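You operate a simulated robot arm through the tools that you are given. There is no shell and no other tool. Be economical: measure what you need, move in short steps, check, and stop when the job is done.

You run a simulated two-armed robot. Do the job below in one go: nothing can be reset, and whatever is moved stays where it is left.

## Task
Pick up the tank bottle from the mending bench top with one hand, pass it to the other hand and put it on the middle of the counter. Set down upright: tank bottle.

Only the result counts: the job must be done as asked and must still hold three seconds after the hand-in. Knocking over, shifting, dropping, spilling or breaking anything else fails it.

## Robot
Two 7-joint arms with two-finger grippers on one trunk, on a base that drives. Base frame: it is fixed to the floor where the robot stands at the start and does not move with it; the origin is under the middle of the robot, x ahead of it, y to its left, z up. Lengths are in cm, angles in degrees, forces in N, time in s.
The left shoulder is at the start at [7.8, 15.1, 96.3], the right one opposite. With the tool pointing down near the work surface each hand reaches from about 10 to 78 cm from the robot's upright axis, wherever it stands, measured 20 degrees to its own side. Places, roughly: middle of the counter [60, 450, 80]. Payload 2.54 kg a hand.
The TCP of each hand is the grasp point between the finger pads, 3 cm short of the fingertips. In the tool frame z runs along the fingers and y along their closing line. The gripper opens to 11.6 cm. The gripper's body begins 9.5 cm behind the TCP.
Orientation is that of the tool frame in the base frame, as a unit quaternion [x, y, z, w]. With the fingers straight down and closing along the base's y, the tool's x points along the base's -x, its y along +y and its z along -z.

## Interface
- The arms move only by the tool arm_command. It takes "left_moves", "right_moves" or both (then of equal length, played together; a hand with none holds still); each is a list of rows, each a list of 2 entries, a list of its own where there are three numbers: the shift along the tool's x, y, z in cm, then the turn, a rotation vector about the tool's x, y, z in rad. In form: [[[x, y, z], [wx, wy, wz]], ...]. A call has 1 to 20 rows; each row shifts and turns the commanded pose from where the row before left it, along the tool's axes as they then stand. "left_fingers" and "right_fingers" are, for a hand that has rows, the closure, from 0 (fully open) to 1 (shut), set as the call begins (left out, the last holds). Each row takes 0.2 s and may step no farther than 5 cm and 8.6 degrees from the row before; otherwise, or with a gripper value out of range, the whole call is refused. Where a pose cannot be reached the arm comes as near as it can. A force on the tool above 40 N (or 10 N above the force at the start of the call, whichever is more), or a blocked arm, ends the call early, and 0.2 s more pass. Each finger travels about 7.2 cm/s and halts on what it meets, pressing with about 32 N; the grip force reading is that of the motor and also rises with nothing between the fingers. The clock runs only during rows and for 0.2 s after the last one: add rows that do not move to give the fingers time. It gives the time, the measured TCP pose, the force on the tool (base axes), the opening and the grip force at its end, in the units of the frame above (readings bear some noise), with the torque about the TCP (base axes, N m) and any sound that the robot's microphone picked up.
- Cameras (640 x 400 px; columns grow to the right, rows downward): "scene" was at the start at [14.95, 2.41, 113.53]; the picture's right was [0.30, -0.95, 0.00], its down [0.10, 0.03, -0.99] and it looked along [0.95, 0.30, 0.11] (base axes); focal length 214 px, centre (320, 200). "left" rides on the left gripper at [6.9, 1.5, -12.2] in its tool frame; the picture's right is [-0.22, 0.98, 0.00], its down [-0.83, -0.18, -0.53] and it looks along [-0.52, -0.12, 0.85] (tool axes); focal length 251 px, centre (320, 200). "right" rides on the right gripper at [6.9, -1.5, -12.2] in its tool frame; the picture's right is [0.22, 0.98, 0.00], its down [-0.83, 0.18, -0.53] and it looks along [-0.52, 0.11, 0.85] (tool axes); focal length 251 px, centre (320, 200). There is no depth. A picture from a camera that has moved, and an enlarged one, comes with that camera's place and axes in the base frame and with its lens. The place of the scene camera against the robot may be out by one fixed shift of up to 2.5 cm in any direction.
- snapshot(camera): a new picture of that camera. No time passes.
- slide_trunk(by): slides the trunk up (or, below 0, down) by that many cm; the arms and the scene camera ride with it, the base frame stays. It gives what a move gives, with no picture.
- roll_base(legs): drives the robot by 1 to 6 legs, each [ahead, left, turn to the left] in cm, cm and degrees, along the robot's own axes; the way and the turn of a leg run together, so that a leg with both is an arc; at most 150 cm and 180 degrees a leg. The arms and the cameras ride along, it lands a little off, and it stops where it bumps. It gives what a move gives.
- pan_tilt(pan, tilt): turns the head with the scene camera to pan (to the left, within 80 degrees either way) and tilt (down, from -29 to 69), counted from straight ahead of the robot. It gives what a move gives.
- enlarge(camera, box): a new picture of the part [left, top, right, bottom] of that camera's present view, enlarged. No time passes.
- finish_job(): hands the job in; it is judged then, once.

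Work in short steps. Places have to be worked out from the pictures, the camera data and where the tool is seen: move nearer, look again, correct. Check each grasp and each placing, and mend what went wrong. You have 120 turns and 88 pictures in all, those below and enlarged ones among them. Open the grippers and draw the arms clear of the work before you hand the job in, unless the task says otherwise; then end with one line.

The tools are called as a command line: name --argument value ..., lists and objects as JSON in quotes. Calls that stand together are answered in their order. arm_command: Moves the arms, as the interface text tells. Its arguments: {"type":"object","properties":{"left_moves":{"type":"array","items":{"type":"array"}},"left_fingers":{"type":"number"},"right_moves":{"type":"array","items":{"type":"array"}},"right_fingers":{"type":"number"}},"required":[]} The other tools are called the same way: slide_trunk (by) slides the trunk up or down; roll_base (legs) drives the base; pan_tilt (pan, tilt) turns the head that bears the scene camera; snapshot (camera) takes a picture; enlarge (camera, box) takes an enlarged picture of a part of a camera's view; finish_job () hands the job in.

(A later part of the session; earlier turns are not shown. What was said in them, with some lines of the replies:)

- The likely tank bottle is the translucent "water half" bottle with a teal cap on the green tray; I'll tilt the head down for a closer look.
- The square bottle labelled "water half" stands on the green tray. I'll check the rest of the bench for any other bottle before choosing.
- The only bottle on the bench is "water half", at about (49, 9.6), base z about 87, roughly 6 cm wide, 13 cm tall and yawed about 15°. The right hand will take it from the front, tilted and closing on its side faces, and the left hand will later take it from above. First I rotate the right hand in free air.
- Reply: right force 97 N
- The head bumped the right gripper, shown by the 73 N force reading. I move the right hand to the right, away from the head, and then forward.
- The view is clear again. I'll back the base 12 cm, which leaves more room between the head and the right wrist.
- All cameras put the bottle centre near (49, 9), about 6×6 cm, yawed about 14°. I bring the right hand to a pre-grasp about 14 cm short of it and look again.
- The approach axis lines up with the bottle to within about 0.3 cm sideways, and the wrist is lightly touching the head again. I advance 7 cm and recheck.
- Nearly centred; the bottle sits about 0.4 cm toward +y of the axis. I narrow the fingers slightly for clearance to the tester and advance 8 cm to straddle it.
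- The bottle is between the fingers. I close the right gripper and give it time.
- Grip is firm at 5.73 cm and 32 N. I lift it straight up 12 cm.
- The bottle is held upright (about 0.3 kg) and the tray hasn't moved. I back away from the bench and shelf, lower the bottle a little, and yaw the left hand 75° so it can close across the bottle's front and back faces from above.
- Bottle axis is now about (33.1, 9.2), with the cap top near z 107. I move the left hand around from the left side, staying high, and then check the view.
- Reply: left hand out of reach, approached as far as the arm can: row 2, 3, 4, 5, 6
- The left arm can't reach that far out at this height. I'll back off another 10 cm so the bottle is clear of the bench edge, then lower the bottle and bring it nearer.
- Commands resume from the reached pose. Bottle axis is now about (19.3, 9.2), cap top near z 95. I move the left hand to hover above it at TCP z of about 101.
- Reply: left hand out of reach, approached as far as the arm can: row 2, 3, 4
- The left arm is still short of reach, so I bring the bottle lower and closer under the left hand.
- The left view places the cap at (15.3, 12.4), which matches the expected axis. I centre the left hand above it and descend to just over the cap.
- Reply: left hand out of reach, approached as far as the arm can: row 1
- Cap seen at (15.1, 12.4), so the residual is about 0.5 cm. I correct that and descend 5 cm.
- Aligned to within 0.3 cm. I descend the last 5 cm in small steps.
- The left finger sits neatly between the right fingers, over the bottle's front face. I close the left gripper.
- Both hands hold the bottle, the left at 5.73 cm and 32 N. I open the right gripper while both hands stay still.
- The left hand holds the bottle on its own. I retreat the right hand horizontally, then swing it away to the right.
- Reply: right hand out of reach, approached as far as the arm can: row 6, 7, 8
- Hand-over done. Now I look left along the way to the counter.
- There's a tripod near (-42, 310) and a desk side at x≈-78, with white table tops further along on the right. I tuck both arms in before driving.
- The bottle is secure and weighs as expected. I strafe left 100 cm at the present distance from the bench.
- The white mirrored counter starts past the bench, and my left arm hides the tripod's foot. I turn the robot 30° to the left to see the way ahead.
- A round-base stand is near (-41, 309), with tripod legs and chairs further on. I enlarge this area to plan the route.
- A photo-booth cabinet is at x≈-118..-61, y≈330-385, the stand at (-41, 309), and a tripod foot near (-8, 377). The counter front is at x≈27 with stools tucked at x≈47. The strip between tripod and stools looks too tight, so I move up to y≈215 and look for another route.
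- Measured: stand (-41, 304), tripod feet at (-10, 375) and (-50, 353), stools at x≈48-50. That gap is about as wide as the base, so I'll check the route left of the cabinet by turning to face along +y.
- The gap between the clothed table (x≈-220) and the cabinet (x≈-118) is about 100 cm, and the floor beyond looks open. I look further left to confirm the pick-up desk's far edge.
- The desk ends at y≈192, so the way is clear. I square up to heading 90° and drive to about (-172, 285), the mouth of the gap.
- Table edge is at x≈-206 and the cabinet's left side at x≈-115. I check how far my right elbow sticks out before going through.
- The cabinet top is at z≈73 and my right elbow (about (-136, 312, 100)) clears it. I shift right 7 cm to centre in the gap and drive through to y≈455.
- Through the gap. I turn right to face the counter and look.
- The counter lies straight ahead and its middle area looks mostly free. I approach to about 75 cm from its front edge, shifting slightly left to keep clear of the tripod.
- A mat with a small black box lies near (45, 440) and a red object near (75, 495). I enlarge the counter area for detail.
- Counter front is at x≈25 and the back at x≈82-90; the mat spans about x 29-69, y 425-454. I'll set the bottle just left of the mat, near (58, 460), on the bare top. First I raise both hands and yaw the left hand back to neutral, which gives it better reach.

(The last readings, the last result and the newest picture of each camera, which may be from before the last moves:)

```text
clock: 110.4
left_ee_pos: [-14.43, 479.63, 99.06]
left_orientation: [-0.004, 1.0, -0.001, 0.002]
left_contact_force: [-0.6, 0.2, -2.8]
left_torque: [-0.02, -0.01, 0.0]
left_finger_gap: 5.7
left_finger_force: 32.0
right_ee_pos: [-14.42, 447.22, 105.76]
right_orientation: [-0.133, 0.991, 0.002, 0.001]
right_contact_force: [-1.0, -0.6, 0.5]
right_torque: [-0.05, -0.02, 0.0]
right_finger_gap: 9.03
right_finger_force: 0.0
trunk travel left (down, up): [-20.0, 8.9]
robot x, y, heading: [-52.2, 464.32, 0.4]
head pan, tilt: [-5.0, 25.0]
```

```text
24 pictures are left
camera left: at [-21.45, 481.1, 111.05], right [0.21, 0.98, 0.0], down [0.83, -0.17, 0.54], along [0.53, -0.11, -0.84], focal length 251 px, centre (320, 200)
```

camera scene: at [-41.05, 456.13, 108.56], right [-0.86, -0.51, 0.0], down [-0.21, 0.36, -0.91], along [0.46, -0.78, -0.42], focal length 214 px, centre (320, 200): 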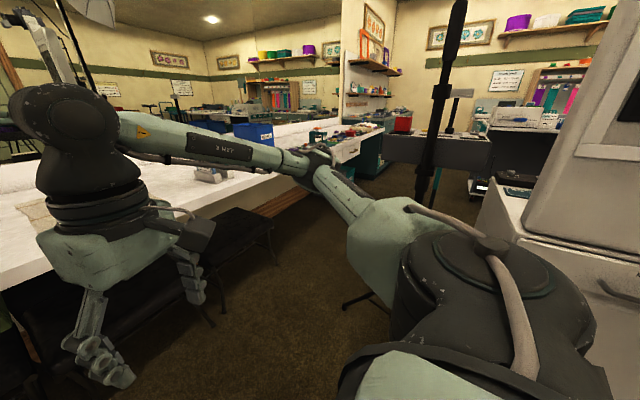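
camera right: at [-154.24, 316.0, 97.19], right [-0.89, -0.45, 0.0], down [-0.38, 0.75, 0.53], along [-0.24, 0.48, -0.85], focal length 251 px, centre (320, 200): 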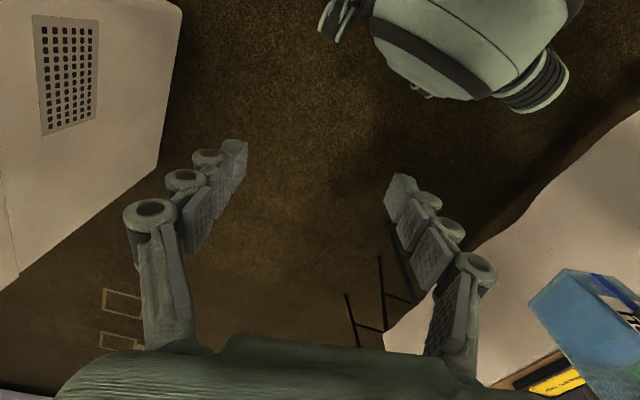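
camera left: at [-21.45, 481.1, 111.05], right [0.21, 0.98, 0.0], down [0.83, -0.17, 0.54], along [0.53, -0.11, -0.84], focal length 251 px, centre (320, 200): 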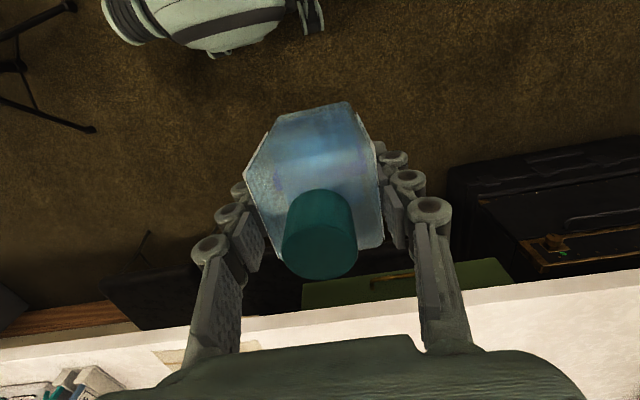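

Tripod foot confirmed at (-10, 376); stool fronts are at x≥35. I drive 44 cm ahead to robot x≈-8, with the bottle base well above the counter.

roll_base --legs '[[44, 0, 0]]'

pan_tilt --pan 0 --tilt 35

snapshot --camera "scene"

snapshot --camera "left"

snapshot --camera "right"

```text
clock: 113.0
left_ee_pos: [29.09, 479.95, 98.86]
left_orientation: [-0.004, 1.0, -0.001, 0.001]
left_contact_force: [0.3, 0.1, -3.0]
left_torque: [0.01, 0.03, 0.01]
left_finger_gap: 5.7
left_finger_force: 32.0
right_ee_pos: [29.32, 447.5, 105.62]
right_orientation: [-0.133, 0.991, 0.002, 0.0]
right_contact_force: [0.8, -0.3, 0.2]
right_torque: [-0.03, 0.01, -0.06]
right_finger_gap: 9.04
right_finger_force: 0.2
trunk travel left (down, up): [-20.0, 8.9]
robot x, y, heading: [-8.54, 464.55, 0.3]
head pan, tilt: [-5.0, 25.0]
```

```text
clock: 113.7
left_ee_pos: [29.13, 479.95, 98.97]
left_orientation: [-0.004, 1.0, -0.001, 0.002]
left_contact_force: [0.2, 0.1, -3.3]
left_torque: [-0.05, 0.04, 0.01]
left_finger_gap: 5.73
left_finger_force: 31.6
right_ee_pos: [29.36, 447.52, 105.72]
right_orientation: [-0.133, 0.991, 0.001, 0.0]
right_contact_force: [0.3, -0.1, -0.6]
right_torque: [-0.04, -0.02, -0.03]
right_finger_gap: 9.04
right_finger_force: 0.0
trunk travel left (down, up): [-20.0, 8.9]
robot x, y, heading: [-8.64, 464.6, 0.4]
head pan, tilt: [0.0, 35.0]
```

```text
23 pictures are left
camera scene: at [6.71, 464.41, 106.99], right [0.01, -1.0, 0.0], down [-0.57, 0.0, -0.82], along [0.82, 0.01, -0.57], focal length 214 px, centre (320, 200)
```

scene: 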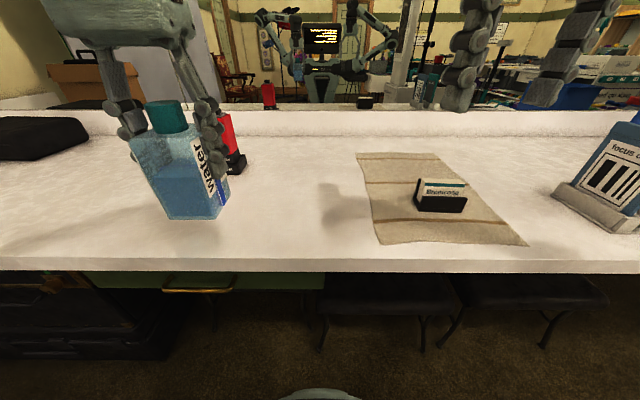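

```text
22 pictures are left
camera left: at [22.16, 481.44, 111.03], right [0.21, 0.98, 0.0], down [0.83, -0.17, 0.54], along [0.53, -0.11, -0.84], focal length 251 px, centre (320, 200)
```

left: 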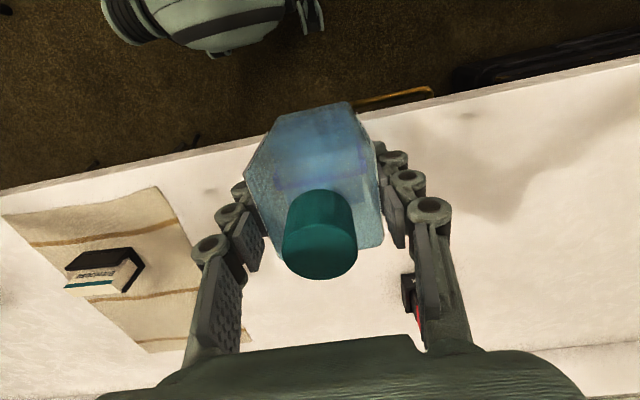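

```text
21 pictures are left
camera right: at [23.05, 444.31, 117.87], right [-0.47, 0.89, 0.0], down [0.75, 0.39, 0.53], along [0.47, 0.25, -0.84], focal length 251 px, centre (320, 200)
```

right: 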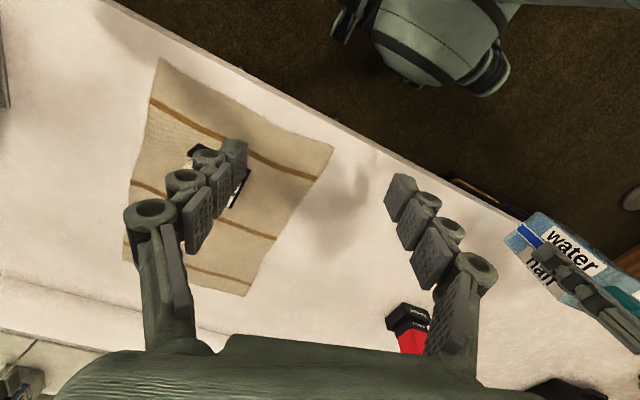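

Hand-camera fixes: counter front x≈30, back ≈92, mat left edge y≈452.5, handset near (67, 492). My target is (61, 458) on the bare top. I drive 10 cm ahead and 6 cm right to shorten the reach.

roll_base --legs '[[10, -6, 0]]'

arm_command --left_moves '[[[-3.8, -2.8, 0], [0, 0, 0]], [[-3.8, -2.8, 0], [0, 0, 0]], [[-3.8, -2.8, 0], [0, 0, 0]]]'

snapshot --camera "left"

```text
clock: 115.0
left_ee_pos: [39.18, 473.97, 98.9]
left_orientation: [-0.004, 1.0, 0.0, 0.002]
left_contact_force: [0.5, -0.6, -2.4]
left_torque: [0.01, 0.02, -0.01]
left_finger_gap: 5.7
left_finger_force: 31.8
right_ee_pos: [39.36, 441.69, 105.71]
right_orientation: [-0.133, 0.991, 0.001, 0.0]
right_contact_force: [0.2, -0.4, -0.2]
right_torque: [0.02, 0.06, -0.02]
right_finger_gap: 9.03
right_finger_force: 0.1
trunk travel left (down, up): [-20.0, 8.9]
robot x, y, heading: [1.1, 458.88, 0.6]
head pan, tilt: [0.0, 35.0]
```

```text
clock: 115.8
left_ee_pos: [48.13, 468.25, 98.56]
left_orientation: [-0.006, 1.0, -0.001, 0.003]
left_contact_force: [0.0, -0.2, -3.0]
left_torque: [0.02, -0.04, 0.01]
left_finger_gap: 5.74
left_finger_force: 31.7
left hand out of reach, approached as far as the arm can: row 3
right_ee_pos: [39.3, 441.66, 105.71]
right_orientation: [-0.134, 0.991, 0.001, 0.001]
right_contact_force: [-1.2, 0.4, 0.2]
right_torque: [0.0, -0.04, 0.0]
right_finger_gap: 9.05
right_finger_force: 0.0
trunk travel left (down, up): [-20.0, 8.9]
robot x, y, heading: [1.57, 458.63, 0.4]
head pan, tilt: [0.0, 35.0]
```

```text
20 pictures are left
camera left: at [41.19, 469.63, 110.64], right [0.2, 0.98, 0.0], down [0.83, -0.17, 0.54], along [0.53, -0.11, -0.84], focal length 251 px, centre (320, 200)
```

left: 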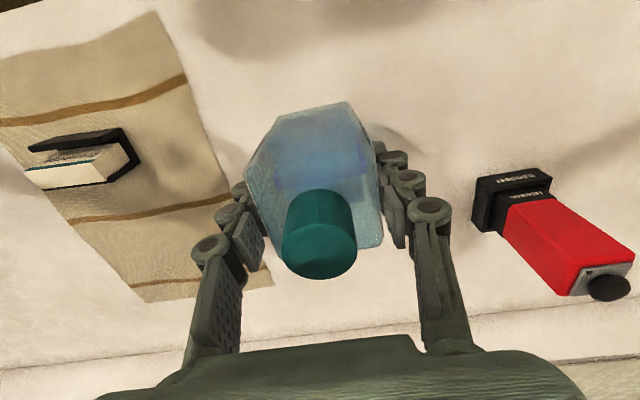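

The left arm hits its reach limit at this height. I raise the trunk so the arm works lower relative to its shoulder, then lower the hand and extend.

slide_trunk --by 8.8

arm_command --left_moves '[[[0, 0, 4], [0, 0, 0]], [[0, 0, 4], [0, 0, 0]], [[0, 0, 3.5], [0, 0, 0]], [[-3, -2.4, 0], [0, 0, 0]], [[-3, -2.4, 0], [0, 0, 0]], [[-3, -2.4, 0], [0, 0, 0]], [[-3, -2.4, 0], [0, 0, 0]]]'

snapshot --camera "left"

```text
clock: 117.0
left_ee_pos: [48.17, 468.19, 107.18]
left_orientation: [-0.004, 1.0, -0.001, 0.002]
left_contact_force: [0.3, -0.2, -2.7]
left_torque: [-0.01, 0.03, -0.01]
left_finger_gap: 5.73
left_finger_force: 32.3
right_ee_pos: [39.4, 441.5, 114.5]
right_orientation: [-0.133, 0.991, 0.0, 0.0]
right_contact_force: [0.6, -0.7, 0.1]
right_torque: [0.0, 0.01, 0.01]
right_finger_gap: 9.05
right_finger_force: 0.1
trunk travel left (down, up): [-28.8, 0.1]
robot x, y, heading: [1.21, 458.21, 0.2]
head pan, tilt: [0.0, 35.0]
```

```text
clock: 118.6
left_ee_pos: [53.54, 468.12, 95.04]
left_orientation: [-0.005, 1.0, -0.002, 0.003]
left_contact_force: [-0.9, 0.3, -2.9]
left_torque: [0.0, -0.02, -0.02]
left_finger_gap: 5.71
left_finger_force: 31.9
left hand out of reach, approached as far as the arm can: row 4, 5, 6, 7
right_ee_pos: [39.35, 441.7, 114.5]
right_orientation: [-0.133, 0.991, 0.001, 0.0]
right_contact_force: [-0.2, -0.6, -0.3]
right_torque: [0.02, 0.01, 0.01]
right_finger_gap: 9.04
right_finger_force: 0.0
trunk travel left (down, up): [-28.8, 0.1]
robot x, y, heading: [1.17, 458.67, 0.5]
head pan, tilt: [0.0, 35.0]
```

```text
19 pictures are left
camera left: at [46.45, 469.62, 107.16], right [0.21, 0.98, 0.0], down [0.82, -0.17, 0.54], along [0.53, -0.11, -0.84], focal length 251 px, centre (320, 200)
```

left: 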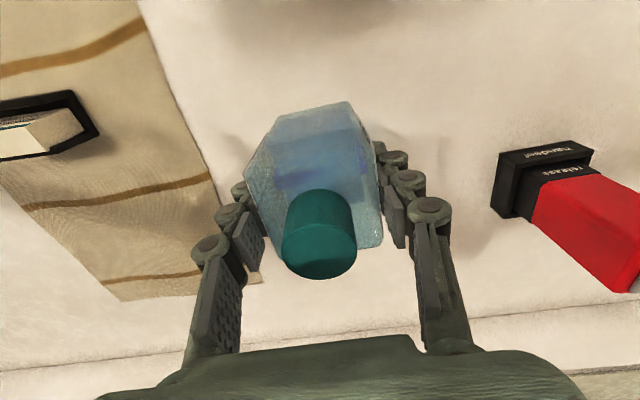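

Now at (53.5, 468) with the bottle upright. I finish the positioning with the base: 5 cm ahead and 10 cm right.

roll_base --legs '[[0, -10, 0], [5, 0, 0]]'

snapshot --camera "left"

snapshot --camera "scene"

```text
clock: 120.8
left_ee_pos: [58.51, 458.1, 95.12]
left_orientation: [-0.004, 1.0, -0.003, 0.003]
left_contact_force: [0.2, -0.2, -2.4]
left_torque: [-0.01, 0.04, 0.03]
left_finger_gap: 5.72
left_finger_force: 32.1
right_ee_pos: [44.54, 431.72, 114.49]
right_orientation: [-0.134, 0.991, 0.001, -0.001]
right_contact_force: [0.6, 0.1, -0.2]
right_torque: [0.02, 0.05, 0.02]
right_finger_gap: 9.05
right_finger_force: 0.0
trunk travel left (down, up): [-28.8, 0.1]
robot x, y, heading: [6.5, 448.58, 0.3]
head pan, tilt: [0.0, 35.0]
```

```text
18 pictures are left
camera left: at [51.53, 459.64, 107.15], right [0.21, 0.98, 0.0], down [0.83, -0.17, 0.54], along [0.53, -0.11, -0.84], focal length 251 px, centre (320, 200)
```

left: 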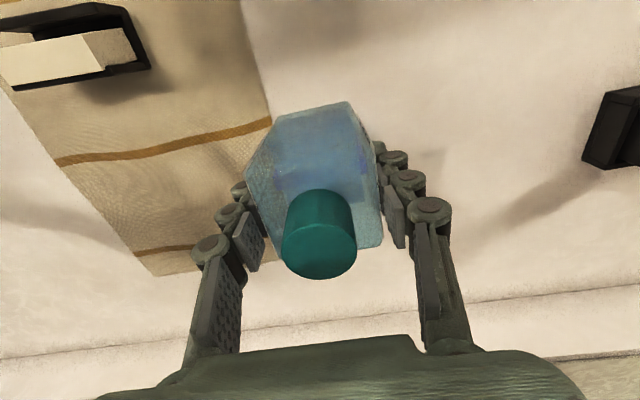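

```text
17 pictures are left
camera scene: at [21.9, 448.59, 115.76], right [0.01, -1.0, 0.0], down [-0.57, 0.0, -0.82], along [0.82, 0.01, -0.57], focal length 214 px, centre (320, 200)
```

scene: 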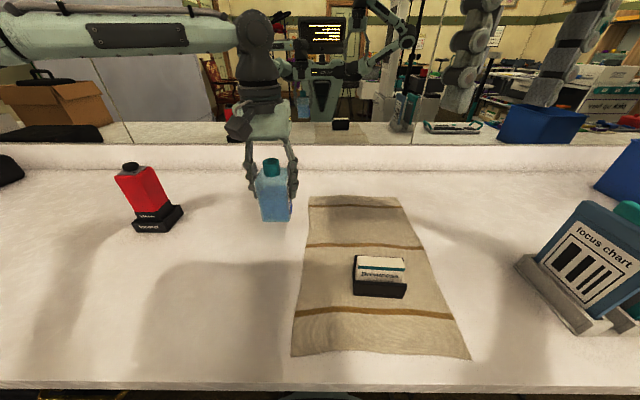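

The bottle hangs above the bare counter, with about 2 cm clear of the mat edge. I nudge 0.7 cm left and lower 5 cm.

arm_command --left_moves '[[[0, 0.7, 1], [0, 0, 0]], [[0, 0, 2], [0, 0, 0]], [[0, 0, 2], [0, 0, 0]], [[0, 0, 0], [0, 0, 0]]]'

enlarge --camera "scene" --box '[210, 130, 350, 260]'

```text
clock: 121.8
left_ee_pos: [58.37, 458.9, 90.21]
left_orientation: [-0.004, 1.0, -0.003, 0.002]
left_contact_force: [0.6, 0.3, -2.5]
left_torque: [-0.05, 0.01, 0.02]
left_finger_gap: 5.7
left_finger_force: 31.8
right_ee_pos: [44.44, 431.74, 114.47]
right_orientation: [-0.134, 0.991, 0.002, 0.0]
right_contact_force: [0.2, -0.2, 0.4]
right_torque: [-0.01, -0.02, 0.01]
right_finger_gap: 9.05
right_finger_force: 0.1
trunk travel left (down, up): [-28.8, 0.1]
robot x, y, heading: [6.33, 448.7, 0.4]
head pan, tilt: [0.0, 35.0]
```

```text
3.08 times, centred on (280, 195) of scene
camera zoom: at [21.8, 448.59, 115.79], right [0.01, -1.0, 0.0], down [-0.57, 0.0, -0.82], along [0.82, 0.01, -0.57], focal length 660 px, centre (443, 215)
```

zoom: 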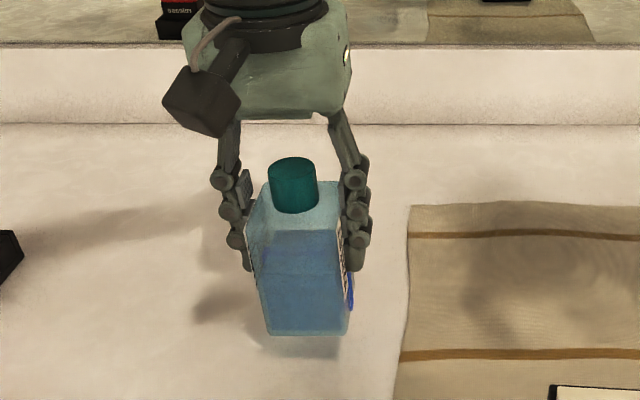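

The bottle is clear of the mat and about 2 cm above the counter. I lower in small steps while watching the force.

arm_command --left_moves '[[[0, 0, 0.5], [0, 0, 0]], [[0, 0, 0.5], [0, 0, 0]], [[0, 0, 0.3], [0, 0, 0]]]'

arm_command --left_moves '[[[0, 0, 0.2], [0, 0, 0]], [[0, 0, 0.2], [0, 0, 0]]]'

```text
clock: 122.6
left_ee_pos: [58.44, 458.94, 88.65]
left_orientation: [-0.004, 1.0, -0.003, 0.003]
left_contact_force: [-0.1, 0.1, -2.7]
left_torque: [0.01, -0.03, 0.0]
left_finger_gap: 5.72
left_finger_force: 31.8
right_ee_pos: [44.47, 431.64, 114.52]
right_orientation: [-0.134, 0.991, 0.0, 0.0]
right_contact_force: [1.0, -0.7, 0.1]
right_torque: [0.0, 0.01, 0.0]
right_finger_gap: 9.03
right_finger_force: 0.0
trunk travel left (down, up): [-28.8, 0.1]
robot x, y, heading: [6.35, 448.9, 0.5]
head pan, tilt: [0.0, 35.0]
```

```text
clock: 123.2
left_ee_pos: [58.45, 458.86, 88.46]
left_orientation: [-0.004, 1.0, -0.003, 0.004]
left_contact_force: [-0.1, -0.3, -2.2]
left_torque: [-0.02, 0.0, 0.01]
left_finger_gap: 5.73
left_finger_force: 31.9
right_ee_pos: [44.46, 431.7, 114.43]
right_orientation: [-0.134, 0.991, 0.002, 0.0]
right_contact_force: [-0.3, -0.1, 0.4]
right_torque: [0.03, -0.02, 0.0]
right_finger_gap: 9.04
right_finger_force: 0.1
trunk travel left (down, up): [-28.8, 0.1]
robot x, y, heading: [6.35, 448.48, 0.3]
head pan, tilt: [0.0, 35.0]
```

No contact yet at TCP z 88.5. I continue in 0.2 cm steps.

arm_command --left_moves '[[[0, 0, 0.2], [0, 0, 0]], [[0, 0, 0.2], [0, 0, 0]]]'

enlarge --camera "scene" --box '[230, 150, 320, 240]'

```text
clock: 123.8
left_ee_pos: [58.44, 458.83, 88.08]
left_orientation: [-0.004, 1.0, -0.002, 0.002]
left_contact_force: [-0.2, 0.2, -2.6]
left_torque: [-0.01, 0.0, -0.03]
left_finger_gap: 5.7
left_finger_force: 32.0
right_ee_pos: [44.45, 431.68, 114.51]
right_orientation: [-0.134, 0.991, 0.001, 0.0]
right_contact_force: [-0.9, 0.4, 1.1]
right_torque: [0.01, 0.01, -0.01]
right_finger_gap: 9.05
right_finger_force: 0.0
trunk travel left (down, up): [-28.8, 0.1]
robot x, y, heading: [6.02, 448.55, 0.4]
head pan, tilt: [0.0, 35.0]
```

```text
4.44 times, centred on (275, 195) of scene
camera zoom: at [21.82, 448.59, 115.78], right [0.01, -1.0, 0.0], down [-0.57, 0.0, -0.82], along [0.82, 0.01, -0.57], focal length 953 px, centre (520, 222)
```

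zoom: 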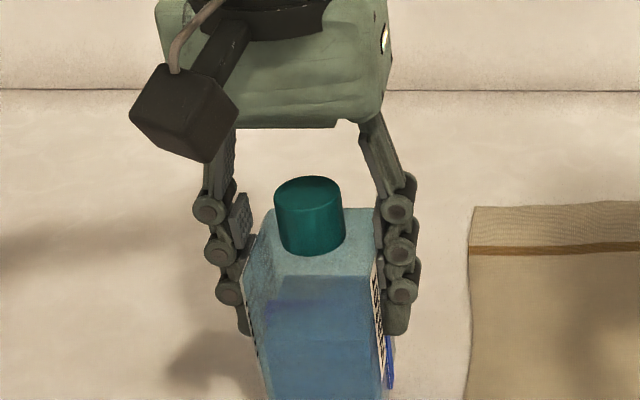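

Still no contact. I take a few more small steps.

arm_command --left_moves '[[[0, 0, 0.2], [0, 0, 0]], [[0, 0, 0.2], [0, 0, 0]]]'

arm_command --left_moves '[[[0, 0, 0.2], [0, 0, 0]], [[0, 0, 0.1], [0, 0, 0]]]'

enlarge --camera "scene" --box '[240, 190, 320, 250]'

```text
clock: 124.4
left_ee_pos: [58.48, 458.84, 87.6]
left_orientation: [-0.005, 1.0, -0.003, 0.003]
left_contact_force: [0.5, 0.0, -2.7]
left_torque: [-0.03, -0.01, -0.01]
left_finger_gap: 5.71
left_finger_force: 31.9
right_ee_pos: [44.39, 431.78, 114.59]
right_orientation: [-0.134, 0.991, 0.001, 0.0]
right_contact_force: [0.1, -0.1, -0.8]
right_torque: [-0.02, -0.01, 0.0]
right_finger_gap: 9.04
right_finger_force: 0.1
trunk travel left (down, up): [-28.8, 0.1]
robot x, y, heading: [6.07, 448.62, 0.4]
head pan, tilt: [0.0, 35.0]
```

```text
clock: 125.0
left_ee_pos: [58.43, 458.82, 87.43]
left_orientation: [-0.004, 1.0, -0.002, 0.003]
left_contact_force: [-0.3, 0.3, -2.0]
left_torque: [0.02, -0.07, 0.02]
left_finger_gap: 5.75
left_finger_force: 32.6
right_ee_pos: [44.43, 431.72, 114.42]
right_orientation: [-0.135, 0.991, 0.001, 0.0]
right_contact_force: [-0.3, -0.5, 0.0]
right_torque: [0.01, 0.0, 0.02]
right_finger_gap: 9.04
right_finger_force: 0.1
trunk travel left (down, up): [-28.8, 0.1]
robot x, y, heading: [6.33, 449.0, 0.2]
head pan, tilt: [0.0, 35.0]
```

```text
6.67 times, centred on (280, 220) of scene
camera zoom: at [21.82, 448.59, 115.78], right [0.01, -1.0, 0.0], down [-0.57, 0.0, -0.82], along [0.82, 0.01, -0.57], focal length 1430 px, centre (587, 67)
```

zoom: 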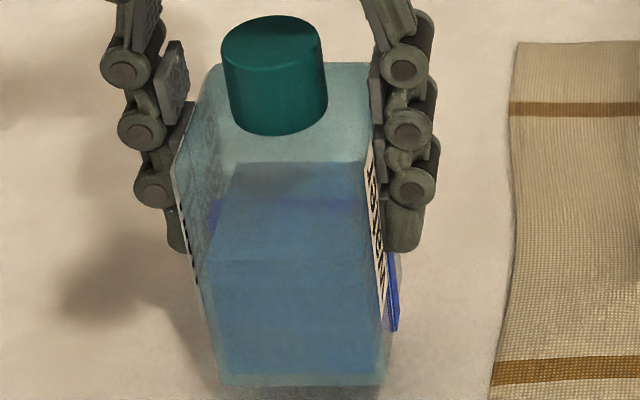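

The base shadow is closing in, so contact is near. I continue in fine steps.

arm_command --left_moves '[[[0, 0, 0.15], [0, 0, 0]], [[0, 0, 0.15], [0, 0, 0]]]'

arm_command --left_moves '[[[0, 0, 0.15], [0, 0, 0]], [[0, 0, 0.1], [0, 0, 0]]]'

```text
clock: 125.6
left_ee_pos: [58.5, 458.79, 86.99]
left_orientation: [-0.005, 1.0, -0.003, 0.003]
left_contact_force: [0.1, 0.1, -2.1]
left_torque: [0.01, 0.01, -0.01]
left_finger_gap: 5.72
left_finger_force: 31.9
right_ee_pos: [44.44, 431.77, 114.43]
right_orientation: [-0.134, 0.991, 0.002, 0.0]
right_contact_force: [-0.1, 0.1, -1.0]
right_torque: [-0.02, 0.02, 0.0]
right_finger_gap: 9.06
right_finger_force: 0.1
trunk travel left (down, up): [-28.8, 0.1]
robot x, y, heading: [6.2, 448.31, 0.5]
head pan, tilt: [0.0, 35.0]
```

```text
clock: 126.2
left_ee_pos: [58.4, 458.84, 86.81]
left_orientation: [-0.005, 1.0, -0.002, 0.003]
left_contact_force: [-0.3, -0.4, -2.3]
left_torque: [0.03, -0.01, 0.04]
left_finger_gap: 5.71
left_finger_force: 32.0
right_ee_pos: [44.35, 431.75, 114.46]
right_orientation: [-0.134, 0.991, 0.001, 0.0]
right_contact_force: [0.5, -0.5, -0.2]
right_torque: [-0.02, 0.01, -0.04]
right_finger_gap: 9.04
right_finger_force: 0.0
trunk travel left (down, up): [-28.8, 0.1]
robot x, y, heading: [6.16, 448.75, 0.6]
head pan, tilt: [0.0, 35.0]
```

Still free. I keep going in 0.2 cm steps, watching force each call.

arm_command --left_moves '[[[0, 0, 0.2], [0, 0, 0]], [[0, 0, 0.2], [0, 0, 0]]]'

enlarge --camera "scene" --box '[240, 190, 320, 250]'

```text
clock: 126.8
left_ee_pos: [58.42, 458.86, 86.39]
left_orientation: [-0.004, 1.0, -0.004, 0.003]
left_contact_force: [-0.1, -0.2, -2.1]
left_torque: [0.01, 0.0, 0.01]
left_finger_gap: 5.72
left_finger_force: 31.7
right_ee_pos: [44.49, 431.6, 114.48]
right_orientation: [-0.134, 0.991, 0.001, 0.0]
right_contact_force: [0.1, 0.7, 0.2]
right_torque: [-0.03, -0.01, 0.01]
right_finger_gap: 9.04
right_finger_force: 0.0
trunk travel left (down, up): [-28.8, 0.1]
robot x, y, heading: [6.51, 448.34, 0.5]
head pan, tilt: [0.0, 35.0]
```

```text
6.67 times, centred on (280, 220) of scene
camera zoom: at [21.82, 448.59, 115.78], right [0.01, -1.0, 0.0], down [-0.57, 0.0, -0.82], along [0.82, 0.01, -0.57], focal length 1430 px, centre (587, 67)
```

zoom: 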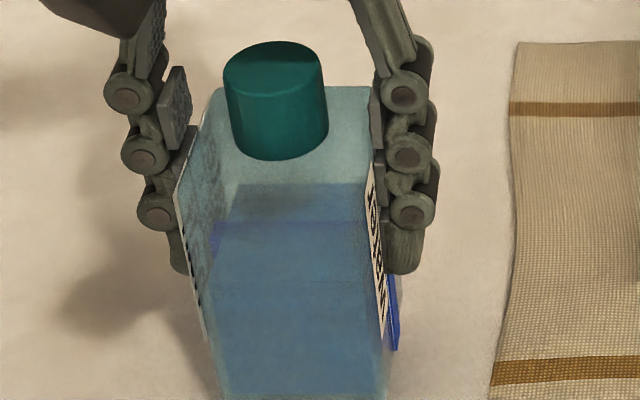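

Bottle is still moving rigidly with the hand and not slipping. I continue down.

arm_command --left_moves '[[[0, 0, 0.2], [0, 0, 0]], [[0, 0, 0.2], [0, 0, 0]]]'

arm_command --left_moves '[[[0, 0, 0.2], [0, 0, 0]], [[0, 0, 0.1], [0, 0, 0]]]'

snapshot --camera "left"

```text
clock: 127.4
left_ee_pos: [58.45, 458.9, 86.03]
left_orientation: [-0.005, 1.0, -0.004, 0.004]
left_contact_force: [0.0, -0.6, -2.6]
left_torque: [-0.01, 0.03, -0.03]
left_finger_gap: 5.71
left_finger_force: 32.2
right_ee_pos: [44.41, 431.7, 114.5]
right_orientation: [-0.134, 0.991, 0.001, -0.001]
right_contact_force: [0.8, -0.2, -0.3]
right_torque: [0.0, -0.02, -0.02]
right_finger_gap: 9.08
right_finger_force: 0.1
trunk travel left (down, up): [-28.8, 0.1]
robot x, y, heading: [6.34, 448.44, 0.5]
head pan, tilt: [0.0, 35.0]
```

```text
clock: 128.0
left_ee_pos: [58.38, 458.99, 85.64]
left_orientation: [-0.004, 1.0, -0.004, 0.003]
left_contact_force: [-0.1, -0.4, -1.7]
left_torque: [-0.01, 0.05, -0.02]
left_finger_gap: 5.71
left_finger_force: 31.3
right_ee_pos: [44.45, 431.72, 114.46]
right_orientation: [-0.134, 0.991, 0.001, 0.0]
right_contact_force: [-0.1, -0.6, 0.5]
right_torque: [-0.02, 0.01, 0.0]
right_finger_gap: 9.04
right_finger_force: 0.0
trunk travel left (down, up): [-28.8, 0.1]
robot x, y, heading: [6.53, 448.45, 0.5]
head pan, tilt: [0.0, 35.0]
```

```text
12 pictures are left
camera left: at [51.4, 460.47, 97.74], right [0.21, 0.98, -0.01], down [0.82, -0.17, 0.54], along [0.53, -0.12, -0.84], focal length 251 px, centre (320, 200)
```

left: 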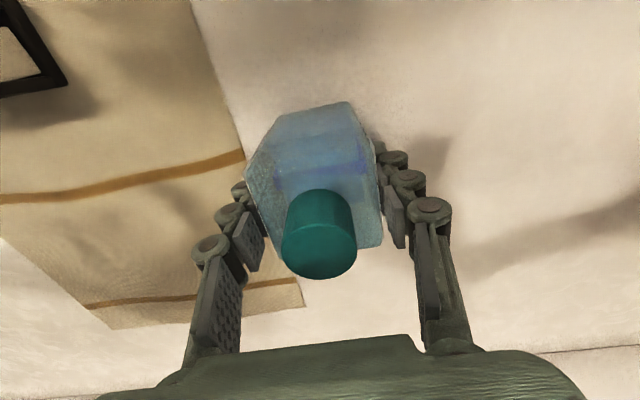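

Bottle clears the mat edge by about 2.5 cm. I continue lowering.

arm_command --left_moves '[[[0, 0, 0.2], [0, 0, 0]], [[0, 0, 0.15], [0, 0, 0]]]'

arm_command --left_moves '[[[0, 0, 0.2], [0, 0, 0]], [[0, 0, 0.15], [0, 0, 0]]]'

arm_command --left_moves '[[[0, 0, 0.15], [0, 0, 0]]]'

```text
clock: 128.6
left_ee_pos: [58.4, 458.98, 85.57]
left_orientation: [-0.004, 1.0, -0.004, 0.005]
left_contact_force: [0.1, -0.2, 8.1]
left_torque: [0.31, 0.3, -0.02]
left_finger_gap: 5.7
left_finger_force: 32.1
right_ee_pos: [44.35, 431.7, 114.46]
right_orientation: [-0.134, 0.991, 0.001, 0.0]
right_contact_force: [0.5, 0.2, -0.7]
right_torque: [-0.03, -0.01, 0.0]
right_finger_gap: 9.04
right_finger_force: 0.1
trunk travel left (down, up): [-28.8, 0.1]
robot x, y, heading: [6.32, 448.52, 0.4]
head pan, tilt: [0.0, 35.0]
```

```text
clock: 129.2
left_ee_pos: [58.48, 458.91, 85.4]
left_orientation: [-0.005, 1.0, -0.005, 0.007]
left_contact_force: [2.4, -1.9, 25.2]
left_torque: [0.0, -0.01, 0.0]
left_finger_gap: 5.72
left_finger_force: 32.2
left hand out of reach, approached as far as the arm can: row 1
right_ee_pos: [44.24, 431.62, 114.75]
right_orientation: [-0.134, 0.991, 0.001, 0.002]
right_contact_force: [-1.0, -0.1, -0.3]
right_torque: [0.01, 0.02, -0.01]
right_finger_gap: 9.06
right_finger_force: 0.0
trunk travel left (down, up): [-28.8, 0.1]
robot x, y, heading: [5.84, 448.67, 0.5]
head pan, tilt: [0.0, 35.0]
```

```text
clock: 129.6
left_ee_pos: [58.26, 459.02, 85.21]
left_orientation: [-0.004, 1.0, -0.004, 0.007]
left_contact_force: [4.7, -3.8, 24.6]
left_torque: [-0.17, -0.2, 0.0]
left_finger_gap: 5.76
left_finger_force: 31.9
right_ee_pos: [44.27, 431.56, 114.53]
right_orientation: [-0.133, 0.991, 0.001, 0.002]
right_contact_force: [0.3, 0.3, -0.9]
right_torque: [0.02, -0.03, -0.01]
right_finger_gap: 9.06
right_finger_force: 0.0
trunk travel left (down, up): [-28.8, 0.1]
robot x, y, heading: [6.06, 448.6, 0.7]
head pan, tilt: [0.0, 35.0]
```

The bottle has touched down with about 25 N pushing. I ease up 0.3 cm to relieve it.

arm_command --left_moves '[[[0, 0, -0.2], [0, 0, 0]], [[0, 0, -0.15], [0, 0, 0]]]'

enlarge --camera "scene" --box '[230, 170, 330, 260]'

```text
clock: 130.2
left_ee_pos: [58.22, 459.08, 85.23]
left_orientation: [-0.004, 1.0, -0.001, 0.001]
left_contact_force: [3.0, -1.6, 6.5]
left_torque: [-0.39, -0.42, -0.03]
left_finger_gap: 5.72
left_finger_force: 32.1
right_ee_pos: [44.35, 431.74, 114.55]
right_orientation: [-0.134, 0.991, 0.0, 0.001]
right_contact_force: [0.5, -0.2, -0.1]
right_torque: [0.0, -0.01, -0.01]
right_finger_gap: 9.05
right_finger_force: 0.1
trunk travel left (down, up): [-28.8, 0.1]
robot x, y, heading: [6.78, 448.52, 0.6]
head pan, tilt: [0.0, 35.0]
```

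```text
4.44 times, centred on (280, 215) of scene
camera zoom: at [21.76, 448.57, 115.77], right [0.01, -1.0, 0.0], down [-0.57, 0.0, -0.82], along [0.82, 0.01, -0.57], focal length 953 px, centre (498, 133)
```

zoom: 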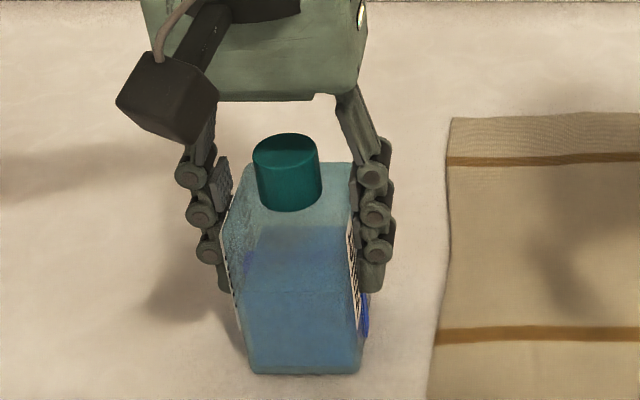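

Standing on the counter, upright and off the mat. I open the left gripper partway, staying still.

arm_command --left_moves '[[[0, 0, 0], [0, 0, 0]], [[0, 0, 0], [0, 0, 0]], [[0, 0, 0], [0, 0, 0]]]' --left_fingers 0.2

snapshot --camera "left"

```text
clock: 131.0
left_ee_pos: [58.32, 459.03, 85.14]
left_orientation: [-0.004, 1.0, -0.002, 0.002]
left_contact_force: [-0.1, 0.0, 0.0]
left_torque: [-0.01, 0.02, 0.01]
left_finger_gap: 9.27
left_finger_force: 0.0
right_ee_pos: [44.46, 431.67, 114.5]
right_orientation: [-0.133, 0.991, 0.001, 0.001]
right_contact_force: [-0.8, 0.1, -0.1]
right_torque: [0.01, 0.03, 0.02]
right_finger_gap: 9.06
right_finger_force: 0.1
trunk travel left (down, up): [-28.8, 0.1]
robot x, y, heading: [6.34, 449.1, 0.5]
head pan, tilt: [0.0, 35.0]
```

```text
10 pictures are left
camera left: at [51.31, 460.58, 97.31], right [0.21, 0.98, 0.0], down [0.82, -0.17, 0.54], along [0.53, -0.11, -0.84], focal length 251 px, centre (320, 200)
```

left: 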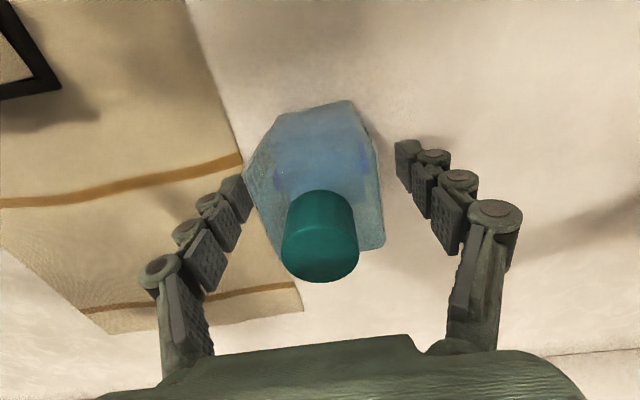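

Released cleanly. I raise the left hand, drifting back toward the robot where its reach is better.

arm_command --left_moves '[[[0, 0, -2], [0, 0, 0]], [[0, 0, -3], [0, 0, 0]], [[0, 0, -3], [0, 0, 0]], [[0.5, 0, -3], [0, 0, 0]], [[2, 0, -3], [0, 0, 0]], [[3, 0, -3], [0, 0, 0]], [[3, 0, -2], [0, 0, 0]], [[4, 0, 0], [0, 0, 0]]]'

snapshot --camera "scene"

```text
clock: 132.8
left_ee_pos: [45.62, 459.04, 104.27]
left_orientation: [-0.004, 1.0, -0.002, 0.003]
left_contact_force: [-0.8, 0.3, -0.2]
left_torque: [-0.01, -0.01, 0.0]
left_finger_gap: 9.29
left_finger_force: 0.0
right_ee_pos: [44.26, 431.67, 114.5]
right_orientation: [-0.134, 0.991, 0.0, 0.001]
right_contact_force: [-0.3, -0.1, 0.2]
right_torque: [0.01, 0.01, -0.02]
right_finger_gap: 9.04
right_finger_force: 0.1
trunk travel left (down, up): [-28.8, 0.1]
robot x, y, heading: [6.43, 448.58, 0.6]
head pan, tilt: [0.0, 35.0]
```

```text
9 pictures are left
camera scene: at [21.72, 448.59, 115.8], right [0.01, -1.0, 0.0], down [-0.57, 0.0, -0.82], along [0.82, 0.01, -0.57], focal length 214 px, centre (320, 200)
```

scene: 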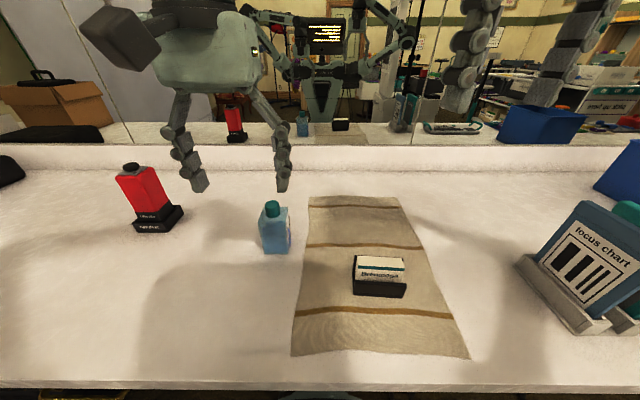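

Bottle stands upright and everything else is undisturbed. I open both grippers fully and roll back 22 cm to clear the counter.

arm_command --left_moves '[[[0, 0, 0], [0, 0, 0]], [[0, 0, 0], [0, 0, 0]]]' --right_moves '[[[0, 0, 0], [0, 0, 0]], [[0, 0, 0], [0, 0, 0]]]' --left_fingers 0 --right_fingers 0

roll_base --legs '[[-22, 0, 0]]'

snapshot --camera "scene"

```text
clock: 133.4
left_ee_pos: [45.68, 459.08, 104.15]
left_orientation: [-0.005, 1.0, -0.003, 0.003]
left_contact_force: [0.2, 0.3, 0.2]
left_torque: [0.0, 0.01, -0.05]
left_finger_gap: 11.6
left_finger_force: 0.0
right_ee_pos: [44.42, 431.69, 114.51]
right_orientation: [-0.134, 0.991, 0.001, 0.001]
right_contact_force: [-0.5, -0.2, -0.2]
right_torque: [-0.01, 0.01, -0.01]
right_finger_gap: 11.6
right_finger_force: 0.1
trunk travel left (down, up): [-28.8, 0.1]
robot x, y, heading: [6.13, 448.44, 0.5]
head pan, tilt: [0.0, 35.0]
```

```text
clock: 135.1
left_ee_pos: [23.34, 458.96, 104.3]
left_orientation: [-0.005, 1.0, -0.003, 0.003]
left_contact_force: [0.2, -0.6, -0.1]
left_torque: [0.01, -0.03, 0.0]
left_finger_gap: 11.59
left_finger_force: 0.0
right_ee_pos: [22.15, 431.59, 114.6]
right_orientation: [-0.135, 0.991, 0.0, 0.001]
right_contact_force: [-0.8, -0.8, 0.0]
right_torque: [0.03, -0.04, 0.02]
right_finger_gap: 11.6
right_finger_force: 0.0
trunk travel left (down, up): [-28.8, 0.1]
robot x, y, heading: [-16.01, 448.42, 0.6]
head pan, tilt: [0.0, 35.0]
```

```text
8 pictures are left
camera scene: at [-0.43, 448.43, 115.8], right [0.01, -1.0, 0.0], down [-0.57, -0.01, -0.82], along [0.82, 0.01, -0.57], focal length 214 px, centre (320, 200)
```

scene: 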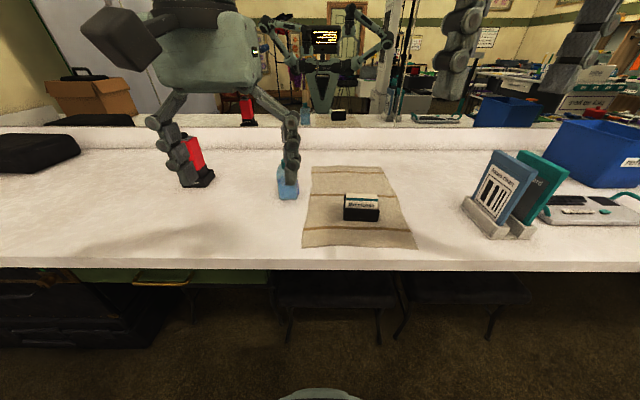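

The bottle stands upright near the counter's middle, both hands are empty and clear, and nothing else has moved. I hand the job in.

finish_job

```text
The job is handed in.
```

The job is handed in: the tank bottle was picked up with the right hand, passed to the left, and set upright on the counter at about (58, 459). That is roughly 9 cm from the given middle, so that it stands on the bare top beside a mat.
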